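You operate a simulated robot arm through the tools that you are given. There is no shell and no other tool.

You are at the controls of a simulated robot arm. One attempt, no reset.

## Task
Free the meter nest's stopper and switch off meter, force and gauge screens.
Fine: clamp open before the stopper comes out; the stopper stands on the meter mat.

The check looks at the end state, three seconds after you hand in, the way a careful person would. Anything else that was tipped, shoved, dropped, spilled or broken makes it a failure. Lids that push on must go on centred and level and be pressed home; caps that screw on are set level and turned clockwise until they are tight.

## Robot
A 6-joint arm with a two-finger gripper, fixed in place. Base frame: the origin is on the floor under the middle of its stand, x ahead of it, y to its left, z up; the work surface is at about z = 0.86. Readings come in m, degrees, newtons and seconds.
It reaches about 1.572 m from its shoulder. Its first joint turns from -166.0 to 166.0 degrees. Payload 2.45 kg.
Tool frame: the origin (TCP) lies between the finger pads and is the grasp point; the fingertips stand 0.02 m ahead of it; z points along the fingers, y is the line along which they close. The gripper opens to 0.14 m; its body begins 0.168 m behind the TCP.
Orientation is that of the tool frame in the base frame, as a unit quaternion [w, x, y, z]. With the fingers straight down and closing along the base's y, the tool's x points along the base's -x, its y along +y and its z along -z.

## Interface
- The arm moves only by the tool step_arm. Its argument "rows" is a list of rows, each a list of 7 numbers: the shift along the tool's x, y, z in m, then the turn, a rotation vector about the tool's x, y, z in degrees, then the opening, from 0 (shut) to 1 (fully open). In form: [[tx, ty, tz, ax, ay, az, hand], ...]. A call has 1 to 20 rows; each row shifts and turns the commanded pose from where the row before left it, along the tool's axes as they then stand. Rows are played at 5 a second. More than 0.05 m and 8.6 degrees between two rows, or a gripper value outside its range, and nothing of the call is played. A pose out of reach is approached as far as the arm can. The call stops where the force on the tool passes 70 N (or 10 N more than at its start, if that is more) or the arm is blocked; 0.2 s more then pass. Each finger travels about 0.045 m/s and halts on what it meets, pressing with about 26 N; the grip force reading is that of the motor and also rises with nothing between the fingers. The clock runs only during rows and for 0.2 s after the last one: add rows that do not move to give the fingers time. It gives the time, the measured TCP pose, the force on the tool (base axes), the opening and the grip force at its end, in the units of the frame above (readings bear some noise), with the torque about the TCP (base axes, N m) and any sound that the robot's microphone picked up.
- Cameras (640 x 400 px; columns grow to the right, rows downward): "scene" is fixed at [0.0497, -0.6487, 1.6299]; the picture's right is [0.40, -0.92, 0.00], its down [-0.43, -0.19, -0.88] and it looks along [0.81, 0.36, -0.47] (base axes); focal length 325 px, centre (320, 200). "wrist" rides on the gripper at [0.078, 0.011, -0.209] in the tool frame; the picture's right is [-0.14, 0.99, 0.00], its down [-0.92, -0.13, -0.37] and it looks along [-0.36, -0.05, 0.93] (tool axes); focal length 280 px, centre (320, 200). There is no depth. A picture from a camera that has moved, and an enlarged one, comes with that camera's place and axes in the base frame and with its lens.
- grab_frame(camera): a new picture of that camera. No time passes.
- inspect(camera, box): a new picture of the part [left, top, right, bottom] of that camera's present view, enlarged. No time passes.
- job_done(): hands the job in; it is judged then, once.

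Nothing tells you positions but the pictures and the camera data. Unless the task says otherwise, let go and move clear before handing in.

The tools are called after "Request:" as a command line: name --pt "numbers of a row" for each row, then --argument value for the rest, lists and objects as JSON in quotes. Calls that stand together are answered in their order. step_arm: Moves the arm, as the interface text tells. Its arguments: {"type":"object","properties":{"rows":{"type":"array","items":{"type":"array","items":{"type":"number"}}}},"required":["rows"]} The other tools are called the same way: grab_frame (camera) takes a picture; inspect (camera, box) takes an enlarged picture of a part of a camera's view; job_done () hands the job in.

At the start:

```text
time: 0.0
tcp_pos: [0.635, 0.2314, 1.246]
ee_rot: [0.0, 0.001, 1.0, 0.0]
contact_force: [-0.4, -1.1, -0.4]
wrist_torque: [-0.03, -0.02, 0.02]
finger_gap: 0.1401
finger_force: 0.0
```

scene: 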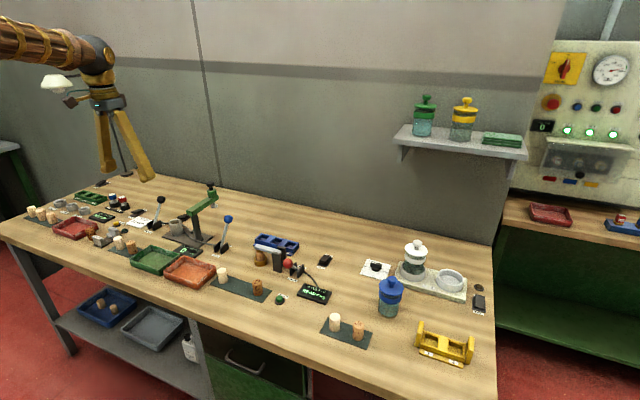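
wrist: 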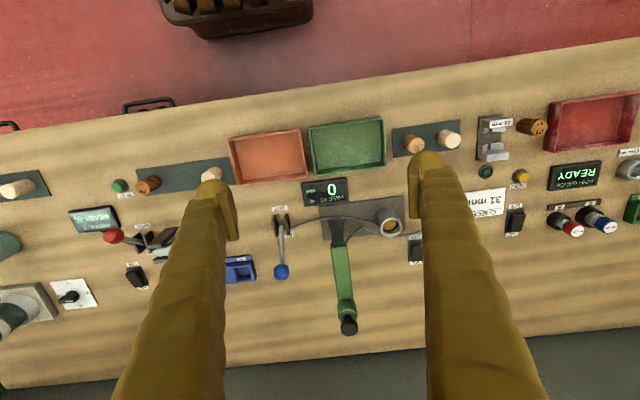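

I see a long bench with many fixtures: clamps, levers, screens, mats with corks. I need enlarged views to read labels before doing anything.

Request:
inspect --camera "scene" --box '[0, 160, 160, 260]'

Request:
inspect --camera "scene" --box '[120, 180, 280, 300]'

Request:
inspect --camera "scene" --box '[240, 220, 400, 350]'

Request:
inspect --camera "scene" --box '[350, 230, 500, 370]'

Request:
inspect --camera "scene" --box '[500, 40, 640, 240]'

Request:
inspect --camera "wrist" --box '[0, 140, 220, 320]'

Request:
inspect --camera "wrist" --box '[220, 120, 440, 300]'

Request:
inspect --camera "wrist" --box '[440, 90, 640, 260]'

```text
4.00 times, centred on (80, 210) of scene
camera zoom: at [0.0497, -0.6487, 1.6299], right [0.4, -0.92, 0.0], down [-0.43, -0.19, -0.88], along [0.81, 0.36, -0.47], focal length 1301 px, centre (1280, 160)
```

zoom: 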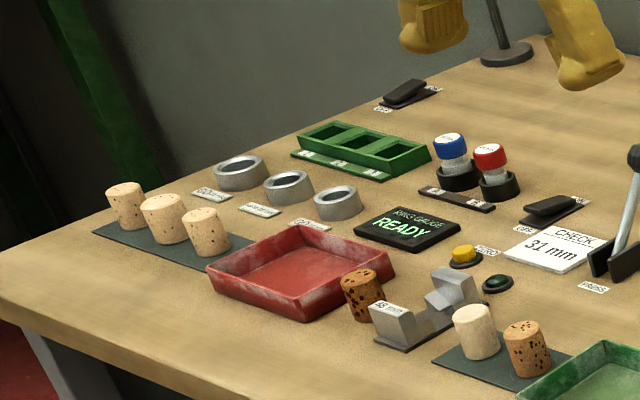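

```text
3.33 times, centred on (200, 240) of scene
camera zoom: at [0.0497, -0.6487, 1.6299], right [0.4, -0.92, 0.0], down [-0.43, -0.19, -0.88], along [0.81, 0.36, -0.47], focal length 1084 px, centre (720, 67)
```

zoom: 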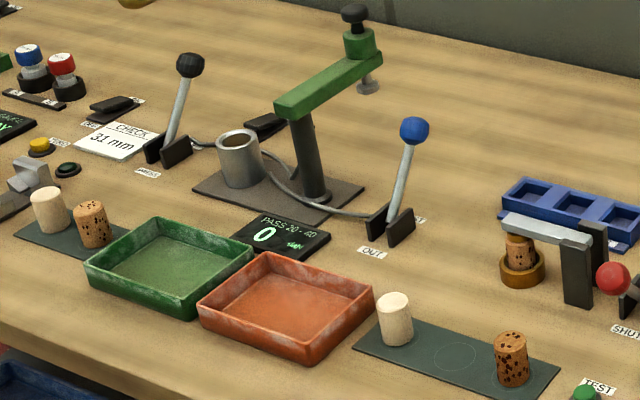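

```text
3.08 times, centred on (320, 285) of scene
camera zoom: at [0.0497, -0.6487, 1.6299], right [0.4, -0.92, 0.0], down [-0.43, -0.19, -0.88], along [0.81, 0.36, -0.47], focal length 1001 px, centre (320, -62)
```

zoom: 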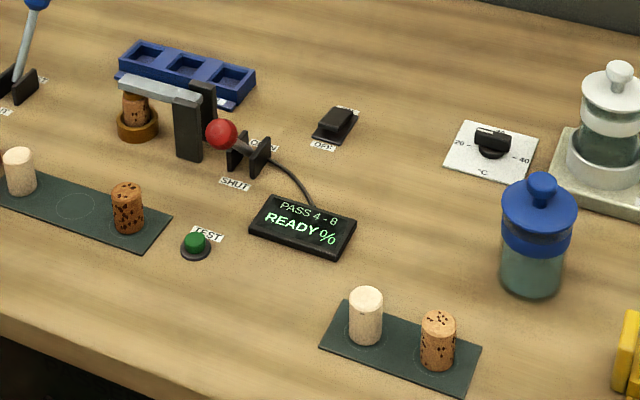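

```text
2.86 times, centred on (425, 300) of scene
camera zoom: at [0.0497, -0.6487, 1.6299], right [0.4, -0.92, 0.0], down [-0.43, -0.19, -0.88], along [0.81, 0.36, -0.47], focal length 929 px, centre (20, -86)
```

zoom: 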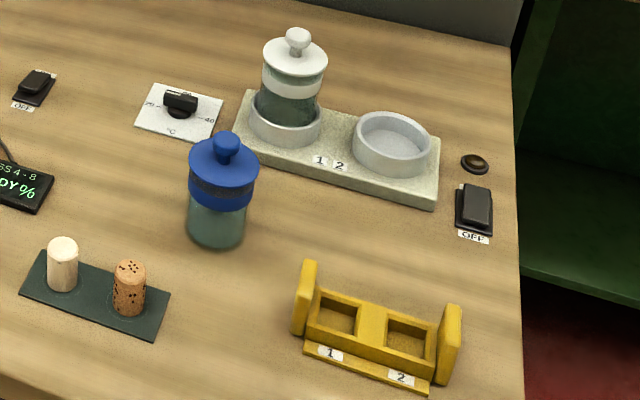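

```text
2.00 times, centred on (570, 140) of scene
camera zoom: at [0.0497, -0.6487, 1.6299], right [0.4, -0.92, 0.0], down [-0.43, -0.19, -0.88], along [0.81, 0.36, -0.47], focal length 651 px, centre (-180, 320)
```

zoom: 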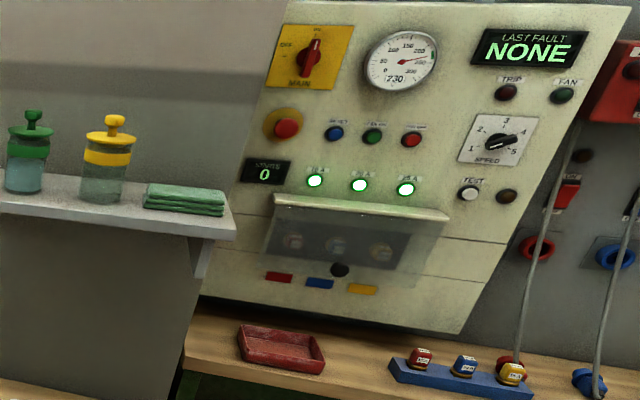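

```text
2.22 times, centred on (110, 230) of wrist
camera zoom: at [0.5569, 0.2423, 1.4555], right [0.14, 0.99, 0.0], down [0.92, -0.13, 0.37], along [0.37, -0.05, -0.93], focal length 623 px, centre (787, 133)
```

zoom: 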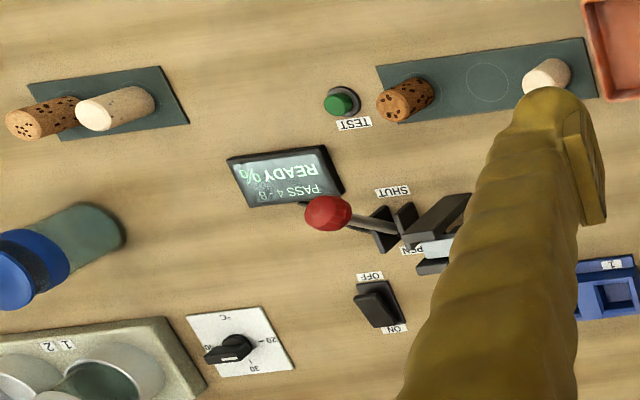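

```text
2.22 times, centred on (330, 210) of wrist
camera zoom: at [0.5569, 0.2423, 1.4555], right [0.14, 0.99, 0.0], down [0.92, -0.13, 0.37], along [0.37, -0.05, -0.93], focal length 623 px, centre (298, 178)
```

zoom: 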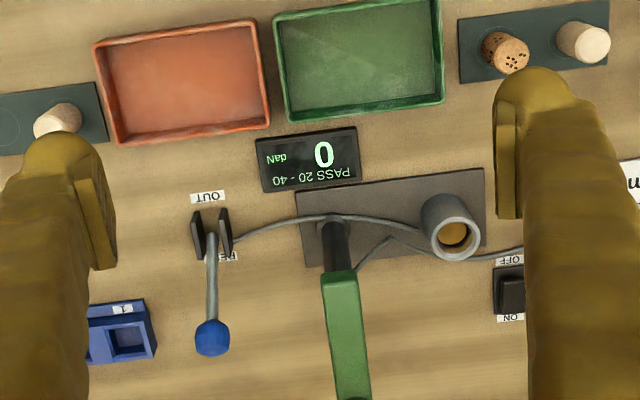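

```text
2.35 times, centred on (540, 175) of wrist
camera zoom: at [0.5569, 0.2423, 1.4555], right [0.14, 0.99, 0.0], down [0.92, -0.13, 0.37], along [0.37, -0.05, -0.93], focal length 660 px, centre (-198, 259)
```

zoom: 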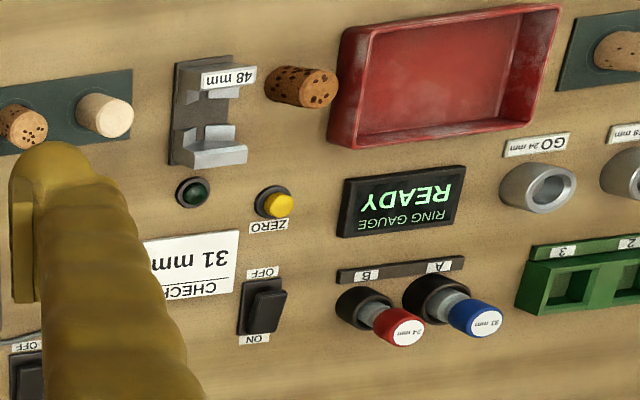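

The bench holds (from the right) a bath, a moisture meter with a clamped stopper in its nest, a force press, and a ring gauge, with several look-alike rocker switches. I'll move up and over the meter to see it and its mat more closely.

Request:
step_arm --pt "0 -0.05 0 0 0 0 1" --pt "0 -0.05 0 0 0 0 1" --pt "0 -0.05 0 0 0 0 1" --pt "0 -0.05 0 0 0 0 1" --pt "0 -0.05 0 0 0 0 1" --pt "0 -0.05 0 0 0 0 1" --pt "0 -0.05 0 0 0 0 1" --pt "0 -0.05 0 0 0 0 1"

Request:
grab_frame --camera "wrist"

Request:
inspect --camera "wrist" --box '[220, 120, 440, 300]'

Request:
grab_frame --camera "scene"

```text
time: 1.8
tcp_pos: [0.633, -0.1674, 1.2455]
ee_rot: [0.0, 0.0, 1.0, -0.001]
contact_force: [0.1, -0.4, 0.2]
wrist_torque: [0.0, -0.02, 0.0]
finger_gap: 0.1399
finger_force: 0.1
```

```text
taken
camera wrist: at [0.5558, -0.1574, 1.4542], right [0.14, 0.99, 0.0], down [0.92, -0.13, 0.37], along [0.37, -0.05, -0.93], focal length 280 px, centre (320, 200)
```

wrist: 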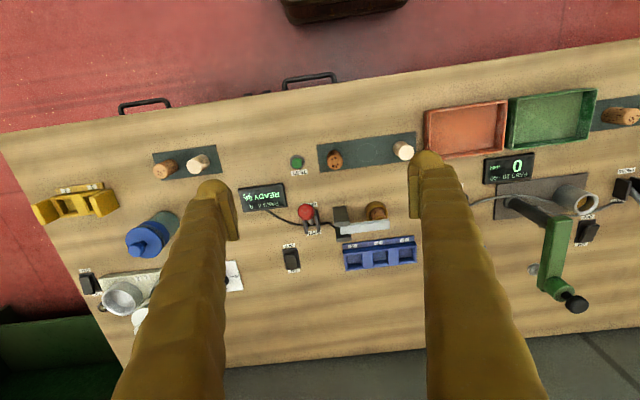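

```text
2.22 times, centred on (330, 210) of wrist
camera zoom: at [0.5558, -0.1574, 1.4542], right [0.14, 0.99, 0.0], down [0.92, -0.13, 0.37], along [0.37, -0.05, -0.93], focal length 623 px, centre (298, 178)
```

zoom: 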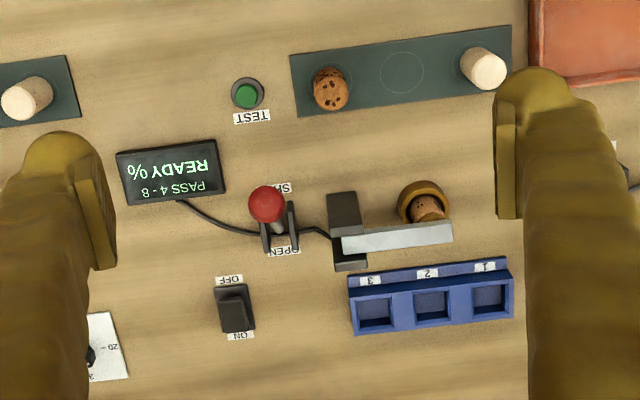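

```text
taken
```

scene: 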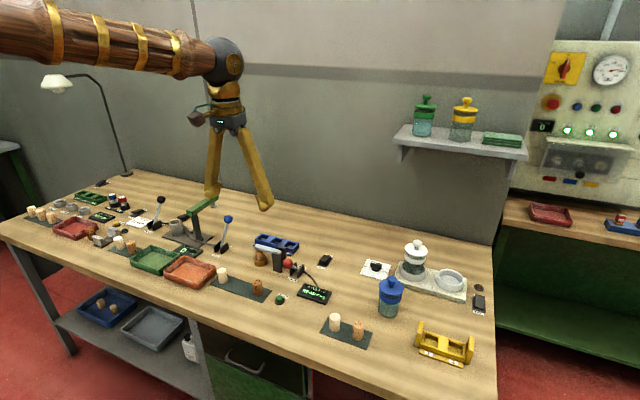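

The meter's nest, clamp lever (red ball, leaning to SHUT) and the three-place mat with one empty ring are clear here. Next I survey the left part of the bench to match the rocker switches to the force and gauge screens.

Request:
step_arm --pt "0 0.05 0 0 0 0 1" --pt "0 0.05 0 0 0 0 1" --pt "0 0.05 0 0 0 0 1" --pt "0 0.05 0 0 0 0 1" --pt "0 0.05 0 0 0 0 1" --pt "0 0.05 0 0 0 0 1" --pt "0 0.05 0 0 0 0 1" --pt "0 0.05 0 0 0 0 1" --pt "0 0.05 0 0 0 0 1" --pt "0 0.05 0 0 0 0 1" --pt "0 0.05 0 0 0 0 1" --pt "0 0.05 0 0 0 0 1" --pt "0 0.05 0 0 0 0 1"

Request:
grab_frame --camera "wrist"

Request:
inspect --camera "wrist" --box '[220, 120, 440, 300]'

Request:
inspect --camera "wrist" --box '[440, 100, 640, 280]'

Request:
inspect --camera "wrist" --box '[40, 120, 240, 300]'

```text
time: 4.6
tcp_pos: [0.635, 0.4825, 1.2486]
ee_rot: [0.0, 0.001, 1.0, 0.0]
contact_force: [0.7, -0.4, 0.8]
wrist_torque: [0.04, -0.02, 0.0]
finger_gap: 0.1399
finger_force: 0.1
```

```text
taken
camera wrist: at [0.5561, 0.4925, 1.4571], right [0.14, 0.99, 0.0], down [0.92, -0.13, 0.37], along [0.37, -0.05, -0.93], focal length 280 px, centre (320, 200)
```

wrist: 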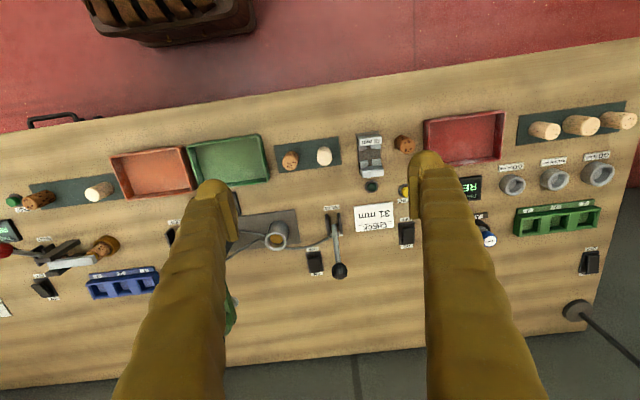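

```text
2.22 times, centred on (330, 210) of wrist
camera zoom: at [0.5561, 0.4925, 1.4571], right [0.14, 0.99, 0.0], down [0.92, -0.13, 0.37], along [0.37, -0.05, -0.93], focal length 623 px, centre (298, 178)
```

zoom: 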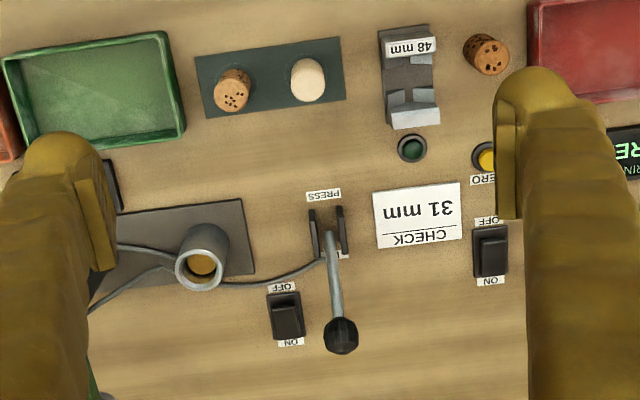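

```text
2.22 times, centred on (540, 190) of wrist
camera zoom: at [0.5561, 0.4925, 1.4571], right [0.14, 0.99, 0.0], down [0.92, -0.13, 0.37], along [0.37, -0.05, -0.93], focal length 623 px, centre (-169, 222)
```

zoom: 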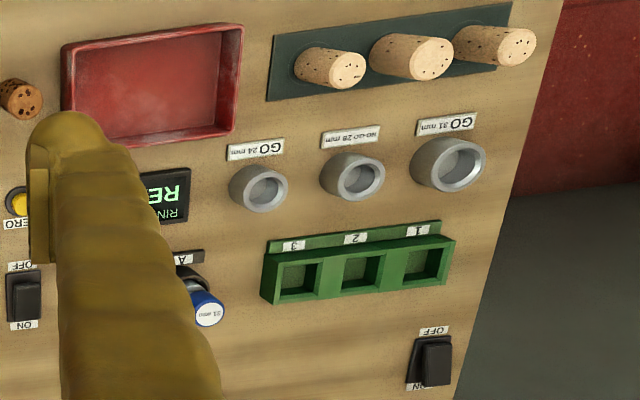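

```text
2.22 times, centred on (140, 210) of wrist
camera zoom: at [0.5561, 0.4925, 1.4571], right [0.14, 0.99, 0.0], down [0.92, -0.13, 0.37], along [0.37, -0.05, -0.93], focal length 623 px, centre (720, 178)
```

zoom: 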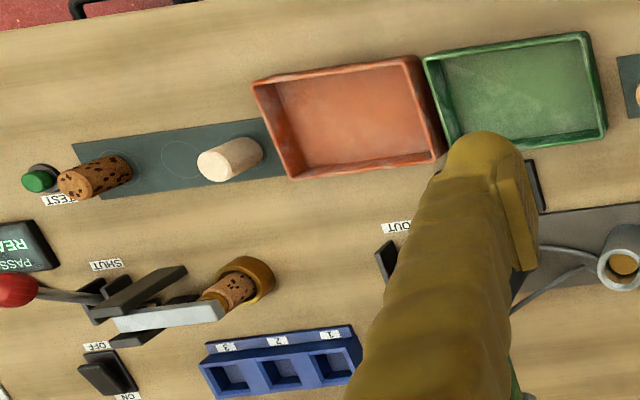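

Five rockers are visible: R1 beside the meter (~0.92,-0.28), R2 beside the press/force nest (~0.94,0.42), R3 next to the ring gauge (~0.89,0.65), one near the desk lamp and one near the bath. I'll now return above the meter with the gripper closed to look closely at the clamp lever.

Request:
step_arm --pt "0 -0.05 0 0 0 0 0.5" --pt "0 -0.05 0 0 0 0 0" --pt "0 -0.05 0 0 0 0 0" --pt "0 -0.05 0 0 0 0 0" --pt "0 -0.05 0 0 0 0 0" --pt "0 -0.05 0 0 0 0 0" --pt "0 -0.05 0 0 0 0 0" --pt "0 -0.05 0 0 0 0 0" --pt "0 -0.05 0 0 0 0 0" --pt "0 -0.05 0 0 0 0 0" --pt "0 -0.05 0 0 0 0 0" --pt "0 -0.05 0 0 0 0 0" --pt "0 -0.05 0 0 0 0 0" --pt "0 -0.05 0 0 0 0 0" --pt "0 -0.02 0.04 0 0 0 0" --pt "0 0 0.04 0 0 0 0" --pt "0 0 0 0 0 0 0"

Request:
grab_frame --camera "wrist"

Request:
inspect --camera "wrist" --box '[220, 100, 500, 300]'

Request:
grab_frame --camera "scene"

Request:
inspect --camera "scene" --box '[230, 210, 350, 310]'

```text
time: 8.2
tcp_pos: [0.6318, -0.239, 1.166]
ee_rot: [0.001, 0.001, 1.0, -0.001]
contact_force: [0.0, -0.5, 0.3]
wrist_torque: [0.02, 0.01, 0.0]
finger_gap: 0.0
finger_force: 26.4
```

```text
taken
camera wrist: at [0.5545, -0.2282, 1.3753], right [0.14, 0.99, 0.0], down [0.92, -0.13, 0.37], along [0.37, -0.05, -0.93], focal length 280 px, centre (320, 200)
```

wrist: 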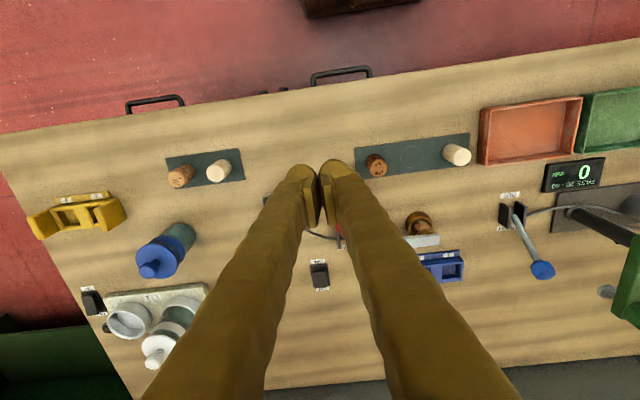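

```text
2.00 times, centred on (360, 200) of wrist
camera zoom: at [0.5545, -0.2282, 1.3753], right [0.14, 0.99, 0.0], down [0.92, -0.13, 0.37], along [0.37, -0.05, -0.93], focal length 561 px, centre (240, 200)
```

zoom: 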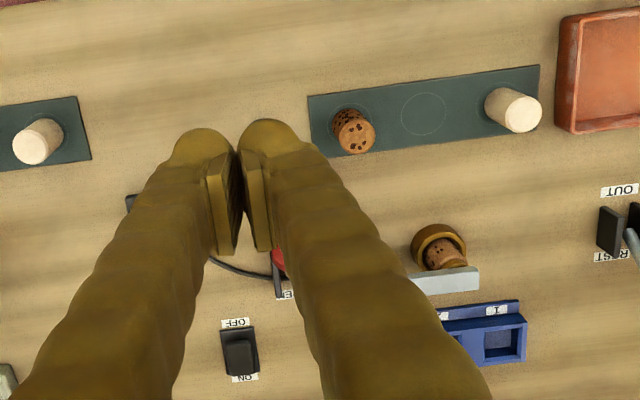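

```text
taken
```

scene: 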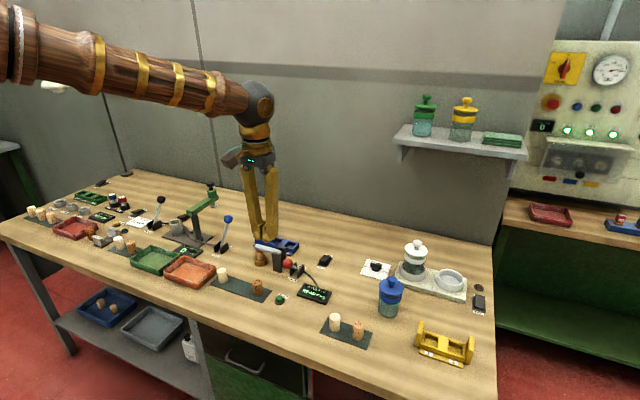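

```text
4.00 times, centred on (290, 260) of scene
camera zoom: at [0.0497, -0.6487, 1.6299], right [0.4, -0.92, 0.0], down [-0.43, -0.19, -0.88], along [0.81, 0.36, -0.47], focal length 1301 px, centre (440, -40)
```

zoom: 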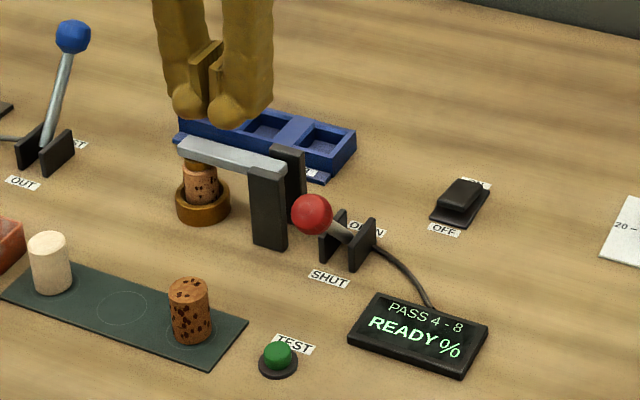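

The closed fingers are about 5 cm wide; the red ball is at about (0.773, -0.216, 0.95), leaning to SHUT, with OPEN on the far side. I'll come down in front of it (x≈0.70), above the TEST button, ready to push it away toward +x.

Request:
step_arm --pt "-0.034 0.016 0.03 0 0 0 0" --pt "-0.03 0 0.04 0 0 0 0" --pt "0 0 0.05 0 0 0 0" --pt "0 0 0.05 0 0 0 0" --pt "0 0 0.046 0 0 0 0" --pt "0 0 0 0 0 0 0"

Request:
inspect --camera "scene" --box '[230, 210, 350, 310]'

Request:
grab_frame --camera "wrist"

```text
time: 9.6
tcp_pos: [0.6966, -0.2244, 0.9508]
ee_rot: [0.001, 0.0, 1.0, 0.0]
contact_force: [-0.2, 0.6, -0.5]
wrist_torque: [-0.02, 0.02, 0.03]
finger_gap: 0.0001
finger_force: 26.0
```

```text
4.00 times, centred on (290, 260) of scene
camera zoom: at [0.0497, -0.6487, 1.6299], right [0.4, -0.92, 0.0], down [-0.43, -0.19, -0.88], along [0.81, 0.36, -0.47], focal length 1301 px, centre (440, -40)
```

zoom: 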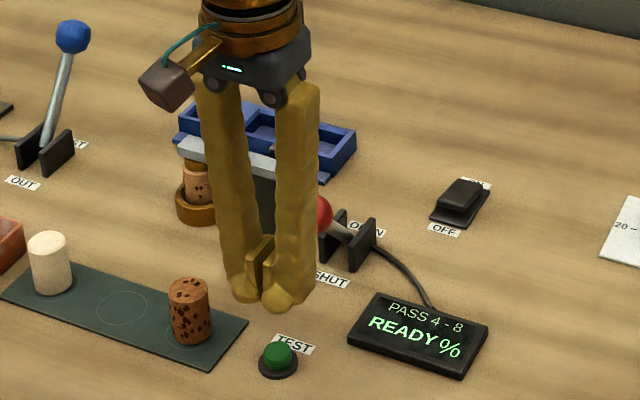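

```text
taken
camera wrist: at [0.6188, -0.2132, 1.1601], right [0.14, 0.99, 0.0], down [0.92, -0.13, 0.37], along [0.37, -0.05, -0.93], focal length 280 px, centre (320, 200)
```

wrist: 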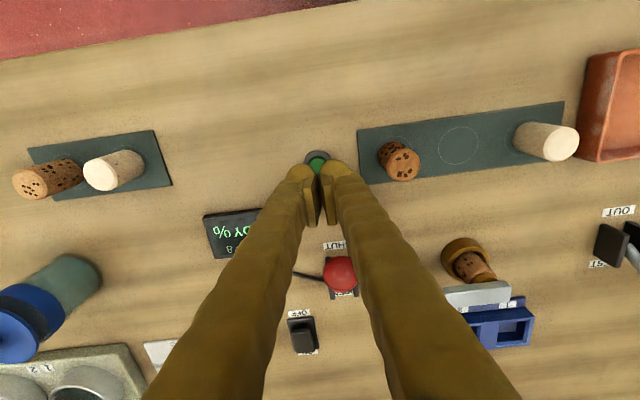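

The fingertips are clear of TEST and in line with the ball. I'll shift slightly so one finger's centre meets the ball and push along +x in small steps.

Request:
step_arm --pt "-0.02 -0.006 0 0 0 0 0" --pt "-0.02 0 0 0 0 0 0" --pt "-0.01 0 0 0 0 0 0" --pt "-0.01 0 0 0 0 0 0" --pt "-0.01 0 0 0 0 0 0" --pt "-0.01 0 0 0 0 0 0" --pt "-0.01 0 0 0 0 0 0" --pt "-0.01 0 0 0 0 0 0" --pt "0 0 0 0 0 0 0"

Request:
inspect --camera "scene" --box '[230, 210, 350, 310]'

Request:
grab_frame --camera "wrist"

```text
time: 11.6
tcp_pos: [0.798, -0.229, 0.9499]
ee_rot: [0.001, 0.001, 1.0, 0.0]
contact_force: [0.8, 0.2, 0.4]
wrist_torque: [0.03, 0.01, -0.03]
finger_gap: 0.0002
finger_force: 25.6
```

```text
4.00 times, centred on (290, 260) of scene
camera zoom: at [0.0497, -0.6487, 1.6299], right [0.4, -0.92, 0.0], down [-0.43, -0.19, -0.88], along [0.81, 0.36, -0.47], focal length 1301 px, centre (440, -40)
```

zoom: 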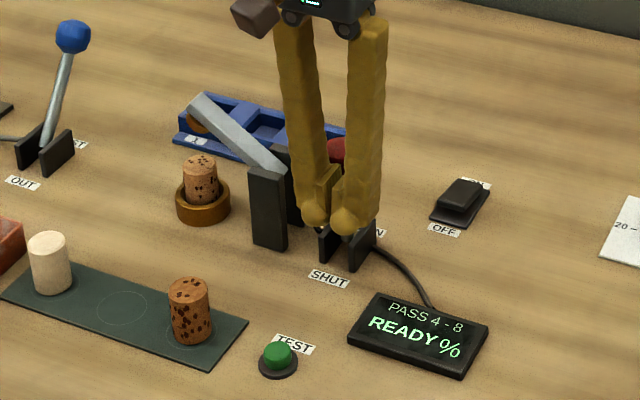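

```text
taken
camera wrist: at [0.7198, -0.2177, 1.1594], right [0.14, 0.99, 0.0], down [0.92, -0.13, 0.37], along [0.37, -0.05, -0.93], focal length 280 px, centre (320, 200)
```

wrist: 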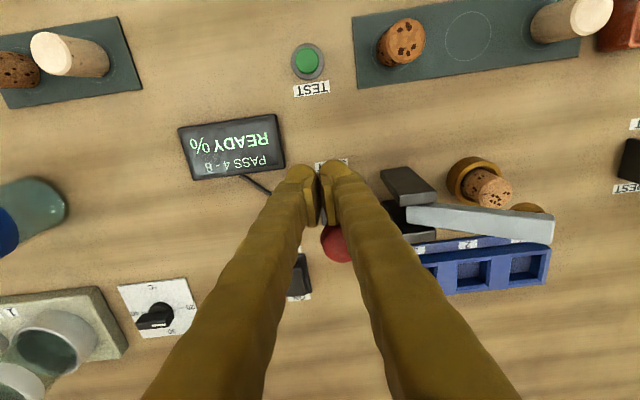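

The lever is moving and the clamp bar is tilting up off the stopper. I'll continue the push to the OPEN end.

Request:
step_arm --pt "-0.01 0 0 0 0 0 0" --pt "-0.01 0 0 0 0 0 0" --pt "-0.01 0 0 0 0 0 0" --pt "-0.01 0 0 0 0 0 0" --pt "-0.01 0 0 0 0 0 0" --pt "0 0 0 0 0 0 0"

Request:
inspect --camera "scene" --box '[230, 210, 350, 310]'

Request:
grab_frame --camera "wrist"

```text
time: 13.0
tcp_pos: [0.849, -0.229, 0.9501]
ee_rot: [0.001, 0.001, 1.0, 0.001]
contact_force: [0.5, 0.2, -0.6]
wrist_torque: [0.02, 0.02, -0.01]
finger_gap: 0.0
finger_force: 25.9
```

```text
4.00 times, centred on (290, 260) of scene
camera zoom: at [0.0497, -0.6487, 1.6299], right [0.4, -0.92, 0.0], down [-0.43, -0.19, -0.88], along [0.81, 0.36, -0.47], focal length 1301 px, centre (440, -40)
```

zoom: 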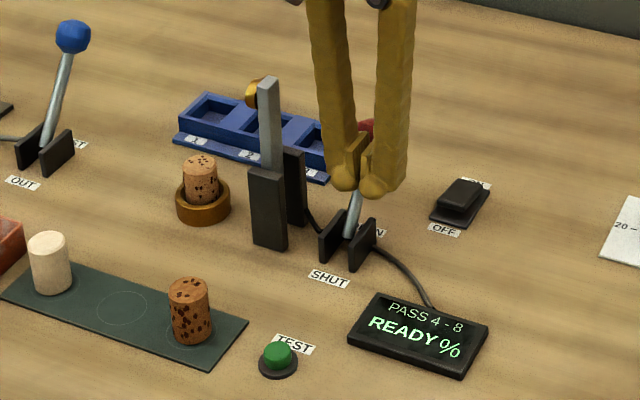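

```text
taken
camera wrist: at [0.7704, -0.2184, 1.159], right [0.14, 0.99, 0.0], down [0.92, -0.13, 0.37], along [0.37, -0.05, -0.93], focal length 280 px, centre (320, 200)
```

wrist: 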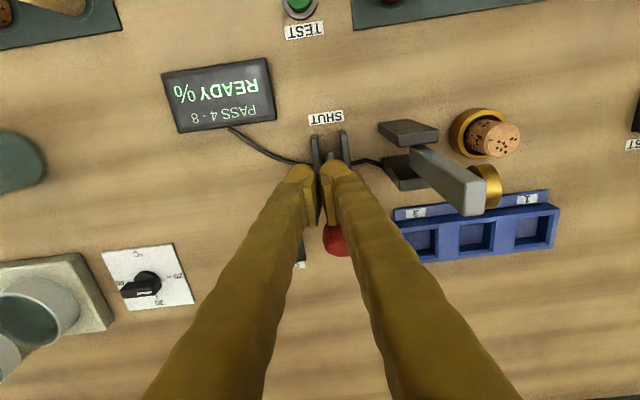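

The bar is nearly upright now. I'll push a little further in fine steps to find the OPEN stop.

Request:
step_arm --pt "-0.006 0 0 0 0 0 0" --pt "-0.006 0 0 0 0 0 0" --pt "-0.006 0 0 0 0 0 0" --pt "-0.006 0 0 0 0 0 0" --pt "0 0 0 0 0 0 0"

Request:
inspect --camera "scene" --box '[230, 210, 350, 310]'

Request:
grab_frame --camera "wrist"

```text
time: 13.7
tcp_pos: [0.8575, -0.229, 0.9517]
ee_rot: [-0.005, -0.001, 1.0, 0.0]
contact_force: [-15.0, -1.4, 12.1]
wrist_torque: [0.1, -0.08, 0.18]
finger_gap: 0.0
finger_force: 25.8
stopped in row 3: the force on the tool passed its limit at 85 N (the readings are from after the stop); the commanded pose is now the measured one
```

```text
4.00 times, centred on (290, 260) of scene
camera zoom: at [0.0497, -0.6487, 1.6299], right [0.4, -0.92, 0.0], down [-0.43, -0.19, -0.88], along [0.81, 0.36, -0.47], focal length 1301 px, centre (440, -40)
```

zoom: 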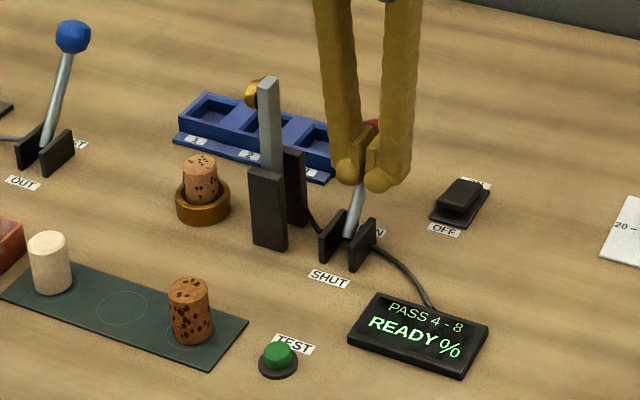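

```text
taken
camera wrist: at [0.7813, -0.219, 1.1604], right [0.14, 0.99, 0.0], down [0.92, -0.13, 0.36], along [0.36, -0.05, -0.93], focal length 280 px, centre (320, 200)
```

wrist: 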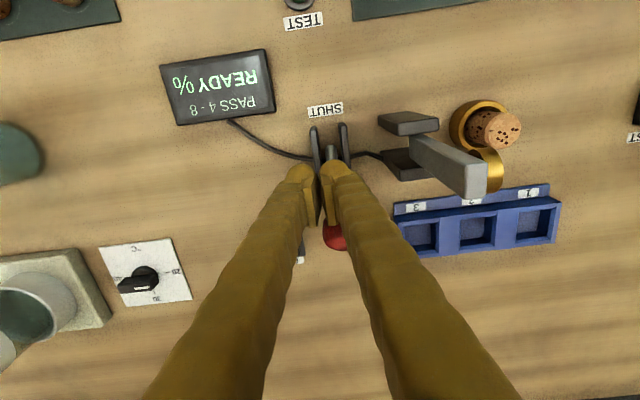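

The lever hit its OPEN stop and the bar stands upright. I'll back off, lift, and check that it stays open.

Request:
step_arm --pt "0.02 0 0 0 0 0 0" --pt "0.03 0 -0.02 0 -0.57 0 0" --pt "0.03 0 -0.05 0 0 0 0" --pt "0.05 0 -0.05 0 0 0 0" --pt "0.05 0 -0.05 0 0 0 0" --pt "0 0 0 0 0 0 0"

Request:
inspect --camera "scene" --box '[230, 210, 350, 310]'

Request:
grab_frame --camera "wrist"

```text
refused: row 3 steps farther than a row can; nothing moved
```

```text
4.00 times, centred on (290, 260) of scene
camera zoom: at [0.0497, -0.6487, 1.6299], right [0.4, -0.92, 0.0], down [-0.43, -0.19, -0.88], along [0.81, 0.36, -0.47], focal length 1301 px, centre (440, -40)
```

zoom: 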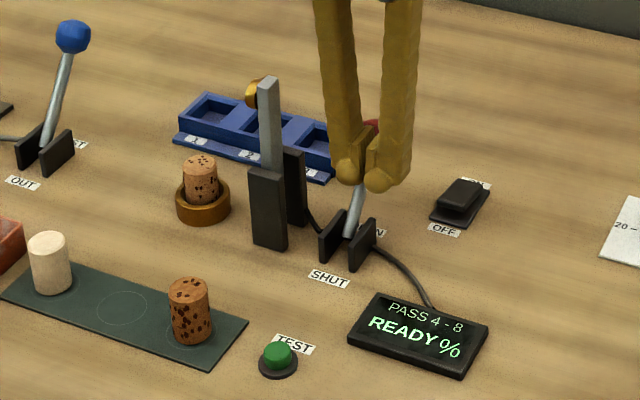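

```text
taken
camera wrist: at [0.7813, -0.219, 1.1604], right [0.14, 0.99, 0.0], down [0.92, -0.13, 0.36], along [0.36, -0.05, -0.93], focal length 280 px, centre (320, 200)
```

wrist: 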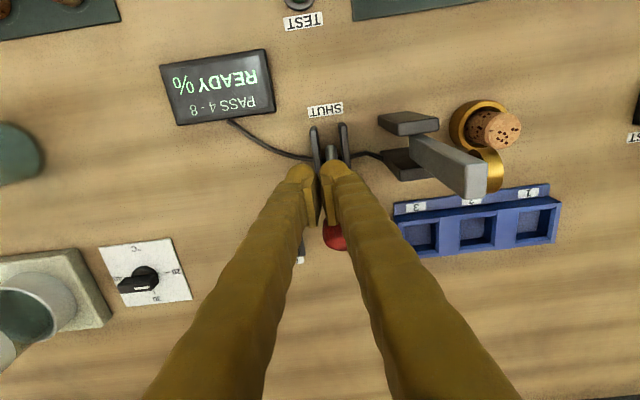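

The combined diagonal step was too long, so nothing moved. I'll repeat the retreat with shorter diagonal steps.

Request:
step_arm --pt "0.02 0 0 0 0 0 0" --pt "0.03 0 -0.02 0 -0.57 0 0" --pt "0.03 0 -0.035 0 0 0 0" --pt "0.03 0 -0.035 0 0 0 0" --pt "0.03 0 -0.035 0 0 0 0" --pt "0.03 0 -0.035 0 0 0 0" --pt "0 0 0 0 0 0 0"

Request:
inspect --camera "scene" --box '[230, 210, 350, 310]'

Request:
grab_frame --camera "wrist"

```text
time: 15.3
tcp_pos: [0.686, -0.2281, 1.1104]
ee_rot: [0.0, 0.001, 1.0, 0.001]
contact_force: [-0.3, 0.6, 0.3]
wrist_torque: [-0.01, 0.01, 0.02]
finger_gap: 0.0
finger_force: 25.8
```

```text
4.00 times, centred on (290, 260) of scene
camera zoom: at [0.0497, -0.6487, 1.6299], right [0.4, -0.92, 0.0], down [-0.43, -0.19, -0.88], along [0.81, 0.36, -0.47], focal length 1301 px, centre (440, -40)
```

zoom: 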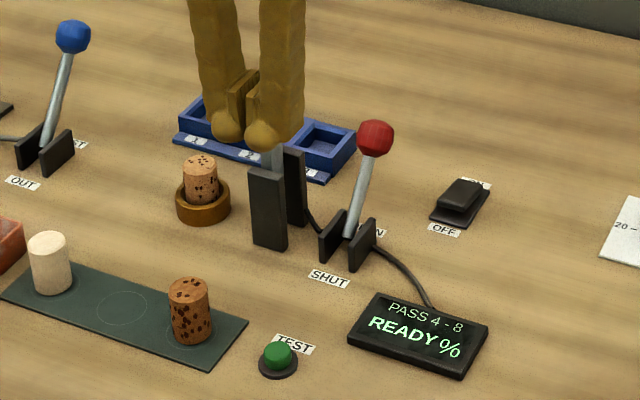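

```text
taken
camera wrist: at [0.6072, -0.2187, 1.3194], right [0.14, 0.99, 0.0], down [0.92, -0.13, 0.37], along [0.37, -0.05, -0.93], focal length 280 px, centre (320, 200)
```

wrist: 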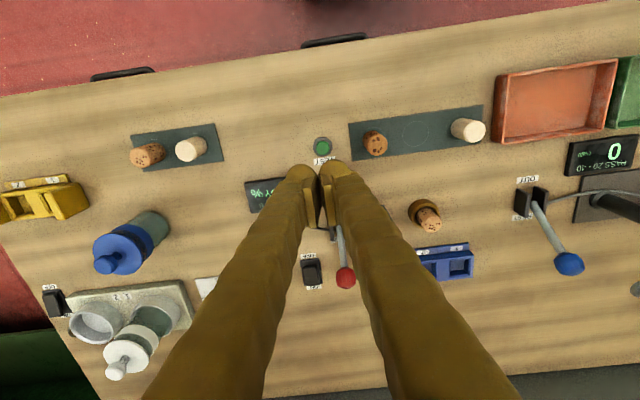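

The clamp is open and stays open, with the stopper still sitting in its nest. I'll open the fingers, move above the stopper and turn the wrist 90° so the fingers close along x, clear of the upright bar; first a close look for the exact position.

Request:
inspect --camera "wrist" --box '[380, 170, 480, 250]'

Request:
inspect --camera "wrist" --box '[340, 90, 500, 190]'

Request:
inspect --camera "scene" --box '[210, 230, 300, 310]'

```text
5.00 times, centred on (430, 210) of wrist
camera zoom: at [0.6072, -0.2187, 1.3194], right [0.14, 0.99, 0.0], down [0.92, -0.13, 0.37], along [0.37, -0.05, -0.93], focal length 1402 px, centre (-230, 150)
```

zoom: 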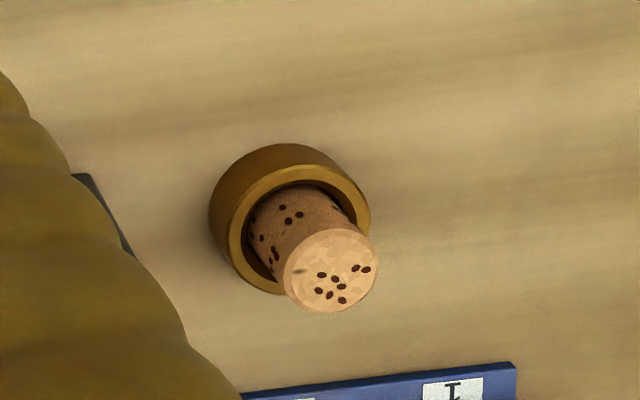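

```text
4.00 times, centred on (420, 140) of wrist
camera zoom: at [0.6072, -0.2187, 1.3194], right [0.14, 0.99, 0.0], down [0.92, -0.13, 0.37], along [0.37, -0.05, -0.93], focal length 1122 px, centre (-80, 440)
```

zoom: 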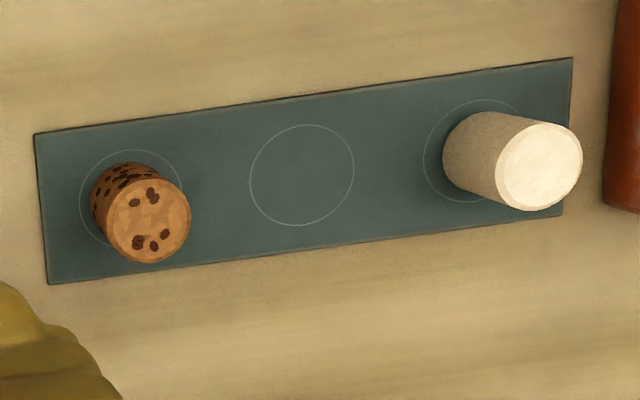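

```text
5.00 times, centred on (255, 270) of scene
camera zoom: at [0.0497, -0.6487, 1.6299], right [0.4, -0.92, 0.0], down [-0.43, -0.19, -0.88], along [0.81, 0.36, -0.47], focal length 1626 px, centre (645, -150)
```

zoom: 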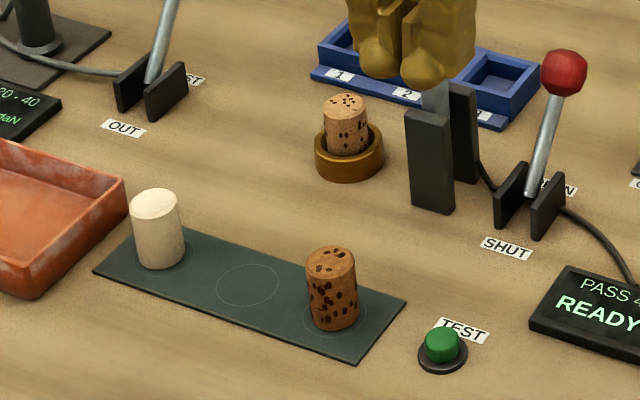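

The stopper's axis is at about (0.828, -0.070) with its top near z≈0.92; the empty mat ring is at about (0.694, -0.076). I'll shift over the mat at safe height, open the fingers partway and turn the wrist by 90°.

Request:
step_arm --pt "0 0.05 0 0 0 0 0.2" --pt "0 0.05 0 0 0 0 0.45" --pt "0 0.05 0 0 0 0 0.45" --pt "0 0.005 0 0 0 8.182 0.45" --pt "0 0 0 0 0 8.182 0.45" --pt "0 0 0 0 0 8.182 0.45" --pt "0 0 0 0 0 8.182 0.45" --pt "0 0 0 0 0 8.182 0.45" --pt "0 0 0 0 0 8.182 0.45" --pt "0 0 0 0 0 8.182 0.45" --pt "0 0 0 0 0 8.182 0.45" --pt "0 0 0 0 0 8.182 0.45" --pt "0 0 0 0 0 8.182 0.45" --pt "0 0 0 0 0 8.18 0.45" --pt "0 0 0 0 0 0 0.45"

Request:
grab_frame --camera "wrist"

Request:
grab_frame --camera "scene"

```text
time: 18.5
tcp_pos: [0.6878, -0.0741, 1.1111]
ee_rot: [-0.001, 0.708, 0.707, 0.0]
contact_force: [0.7, 0.0, -0.4]
wrist_torque: [-0.01, -0.01, -0.02]
finger_gap: 0.0629
finger_force: 0.1
```

```text
taken
camera wrist: at [0.6988, 0.0031, 1.3197], right [0.99, -0.14, 0.0], down [-0.13, -0.92, 0.37], along [-0.05, -0.36, -0.93], focal length 280 px, centre (320, 200)
```

wrist: 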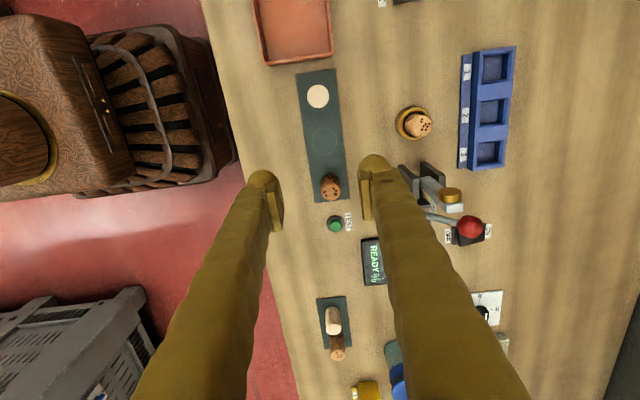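

```text
taken
```

scene: 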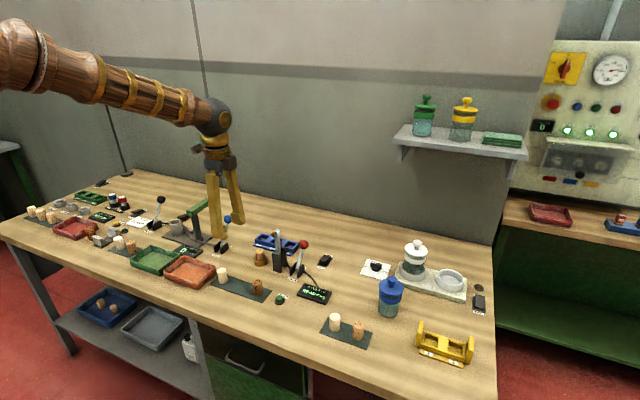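

The wrist is turned; I'll zoom on the stopper and mat from this view to refine their positions.

Request:
inspect --camera "wrist" --box '[370, 85, 470, 165]'

Request:
inspect --camera "wrist" --box '[280, 60, 380, 220]'

```text
5.00 times, centred on (420, 125) of wrist
camera zoom: at [0.6988, 0.0031, 1.3197], right [0.99, -0.14, 0.0], down [-0.13, -0.92, 0.37], along [-0.05, -0.36, -0.93], focal length 1402 px, centre (-180, 575)
```

zoom: 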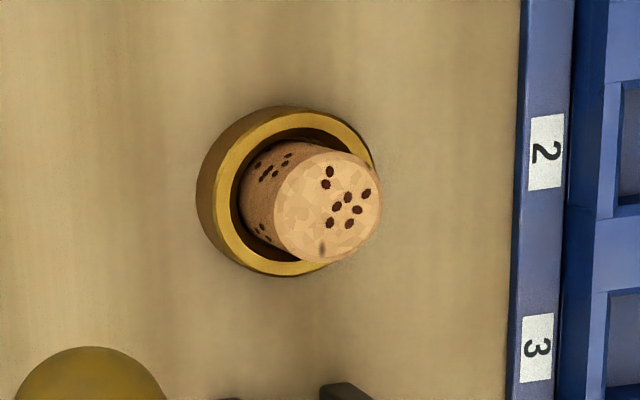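

```text
2.50 times, centred on (330, 140) of wrist
camera zoom: at [0.6988, 0.0031, 1.3197], right [0.99, -0.14, 0.0], down [-0.13, -0.92, 0.37], along [-0.05, -0.36, -0.93], focal length 701 px, centre (295, 350)
```

zoom: 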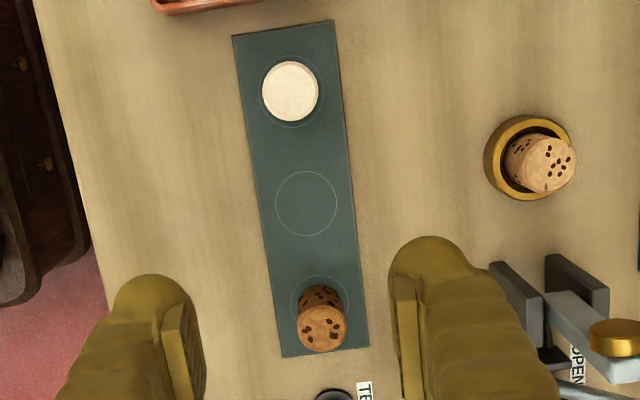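

Triangulating the two wrist views gives the stopper axis at (0.8355, -0.066), top z≈0.909, ring rim z≈0.877; the empty mat ring is at (0.695, -0.076). I'll move above the stopper and come down to just above it to check the alignment.

Request:
step_arm --pt "0.004 0.049 0 0 0 0 0.38" --pt "0.004 0.049 0 0 0 0 0.38" --pt "0 0.05 0 0 0 0 0.38" --pt "0 0 0.05 0 0 0 0.38" --pt "0 0 0.05 0 0 0 0.38" --pt "0 0 0.04 0 0 0 0.38" --pt "0 0 0 0 0 0 0.38"

Request:
grab_frame --camera "wrist"

Request:
inspect --camera "scene" --box '[210, 200, 330, 300]'

```text
time: 20.1
tcp_pos: [0.8369, -0.0653, 0.9692]
ee_rot: [0.0, 0.708, 0.707, 0.001]
contact_force: [1.2, 0.1, 0.5]
wrist_torque: [-0.01, -0.04, 0.0]
finger_gap: 0.0532
finger_force: 0.0
```

```text
taken
camera wrist: at [0.8471, 0.0115, 1.1786], right [0.99, -0.14, 0.0], down [-0.13, -0.92, 0.37], along [-0.05, -0.36, -0.93], focal length 280 px, centre (320, 200)
```

wrist: 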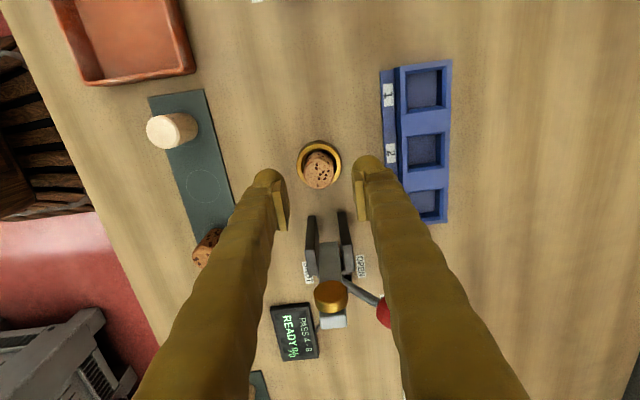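

```text
4.00 times, centred on (270, 250) of scene
camera zoom: at [0.0497, -0.6487, 1.6299], right [0.4, -0.92, 0.0], down [-0.43, -0.19, -0.88], along [0.81, 0.36, -0.47], focal length 1301 px, centre (520, 0)
```

zoom: 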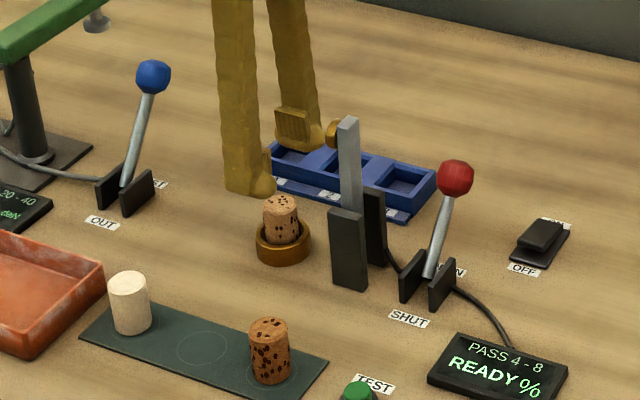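

The stopper lies right on the tool axis between the fingers. I'll lower to z≈0.903 and close on it.

Request:
step_arm --pt "0 0 0.03 0 0 0 0.38" --pt "0 0 0.02 0 0 0 0.38" --pt "0 0 0.016 0 0 0 0.38" --pt "0 0 0 0 0 0 0.38"

Request:
inspect --camera "scene" --box '[210, 200, 330, 300]'

Request:
inspect --camera "wrist" --box '[240, 120, 400, 240]'

```text
time: 21.1
tcp_pos: [0.8364, -0.0651, 0.9039]
ee_rot: [-0.001, 0.707, 0.707, 0.0]
contact_force: [-0.5, -0.1, -0.1]
wrist_torque: [-0.02, -0.02, -0.02]
finger_gap: 0.0532
finger_force: 0.2
```

```text
4.00 times, centred on (270, 250) of scene
camera zoom: at [0.0497, -0.6487, 1.6299], right [0.4, -0.92, 0.0], down [-0.43, -0.19, -0.88], along [0.81, 0.36, -0.47], focal length 1301 px, centre (520, 0)
```

zoom: 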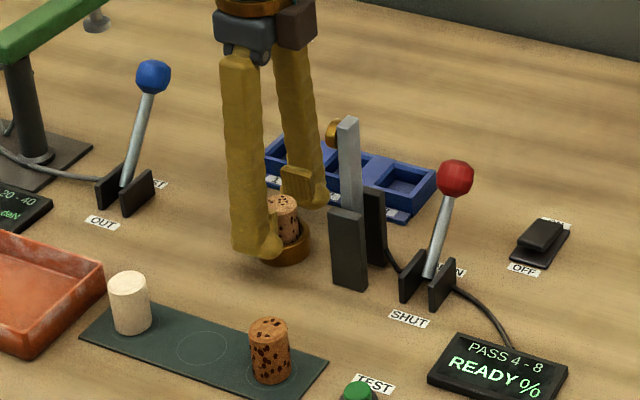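

```text
3.33 times, centred on (320, 180) of wrist
camera zoom: at [0.8468, 0.0117, 1.1135], right [0.99, -0.14, 0.0], down [-0.13, -0.92, 0.37], along [-0.05, -0.36, -0.93], focal length 935 px, centre (320, 267)
```

zoom: 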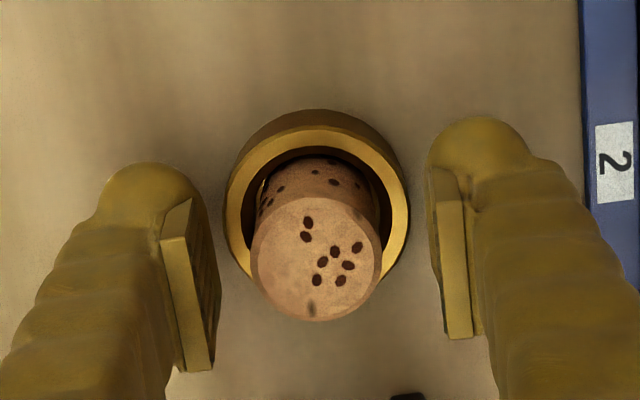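

Both fingers straddle the stopper evenly. Closing now, with time for the fingers to settle.

Request:
step_arm --pt "0 0 0 0 0 0 0.25" --pt "0 0 0 0 0 0 0.15" --pt "0 0 0 0 0 0 0.1" --pt "0 0 0 0 0 0 0.1" --pt "0 0 0 0 0 0 0.1"

Request:
inspect --camera "wrist" --box '[240, 120, 400, 240]'

```text
time: 22.3
tcp_pos: [0.8356, -0.0655, 0.9052]
ee_rot: [-0.001, 0.707, 0.708, 0.001]
contact_force: [0.1, -0.4, -1.1]
wrist_torque: [0.0, -0.04, 0.01]
finger_gap: 0.0265
finger_force: 26.3
```

```text
3.33 times, centred on (320, 180) of wrist
camera zoom: at [0.8468, 0.0117, 1.1137], right [0.99, -0.14, 0.0], down [-0.13, -0.92, 0.37], along [-0.05, -0.36, -0.93], focal length 935 px, centre (320, 267)
```

zoom: 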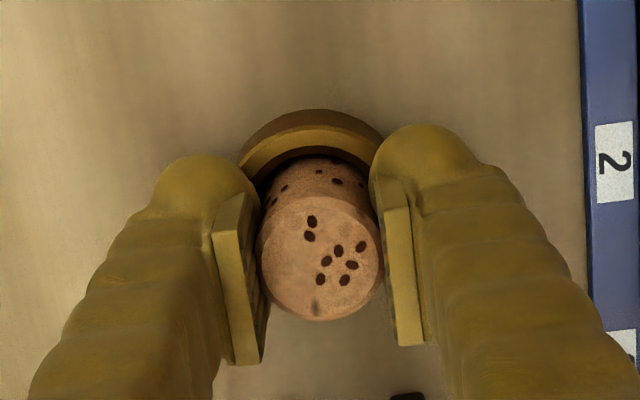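

Gripped (gap 26.5 mm). Lifting straight up slowly.

Request:
step_arm --pt "0 0 -0.01 0 0 0 0.1" --pt "0 0 -0.015 0 0 0 0.1" --pt "0 0 -0.02 0 0 0 0.1" --pt "0 0 -0.03 0 0 0 0.1" --pt "0 0 -0.03 0 0 0 0.1" --pt "0 0 0 0 0 0 0.1"

Request:
inspect --camera "scene" --box '[210, 200, 330, 300]'

Request:
inspect --camera "wrist" --box '[240, 120, 400, 240]'

```text
time: 23.7
tcp_pos: [0.835, -0.0662, 1.0101]
ee_rot: [-0.001, 0.707, 0.707, 0.001]
contact_force: [-0.4, 0.7, -0.2]
wrist_torque: [0.02, 0.0, 0.01]
finger_gap: 0.0265
finger_force: 25.8
```

```text
4.00 times, centred on (270, 250) of scene
camera zoom: at [0.0497, -0.6487, 1.6299], right [0.4, -0.92, 0.0], down [-0.43, -0.19, -0.88], along [0.81, 0.36, -0.47], focal length 1301 px, centre (520, 0)
```

zoom: 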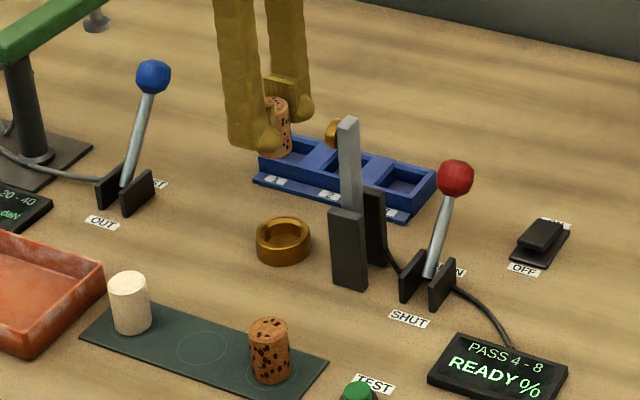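

```text
3.33 times, centred on (320, 180) of wrist
camera zoom: at [0.847, 0.0109, 1.2191], right [0.99, -0.14, 0.0], down [-0.13, -0.92, 0.37], along [-0.05, -0.36, -0.93], focal length 935 px, centre (320, 267)
```

zoom: 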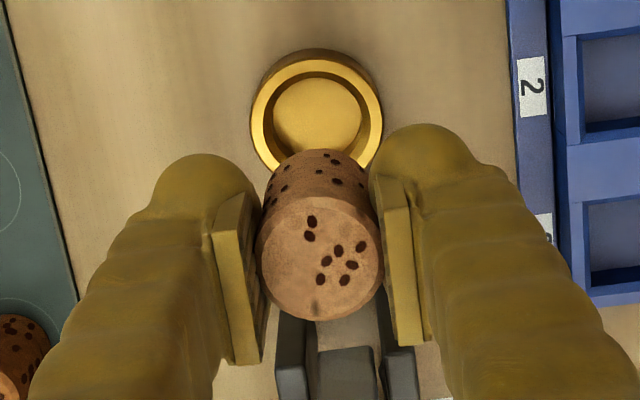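

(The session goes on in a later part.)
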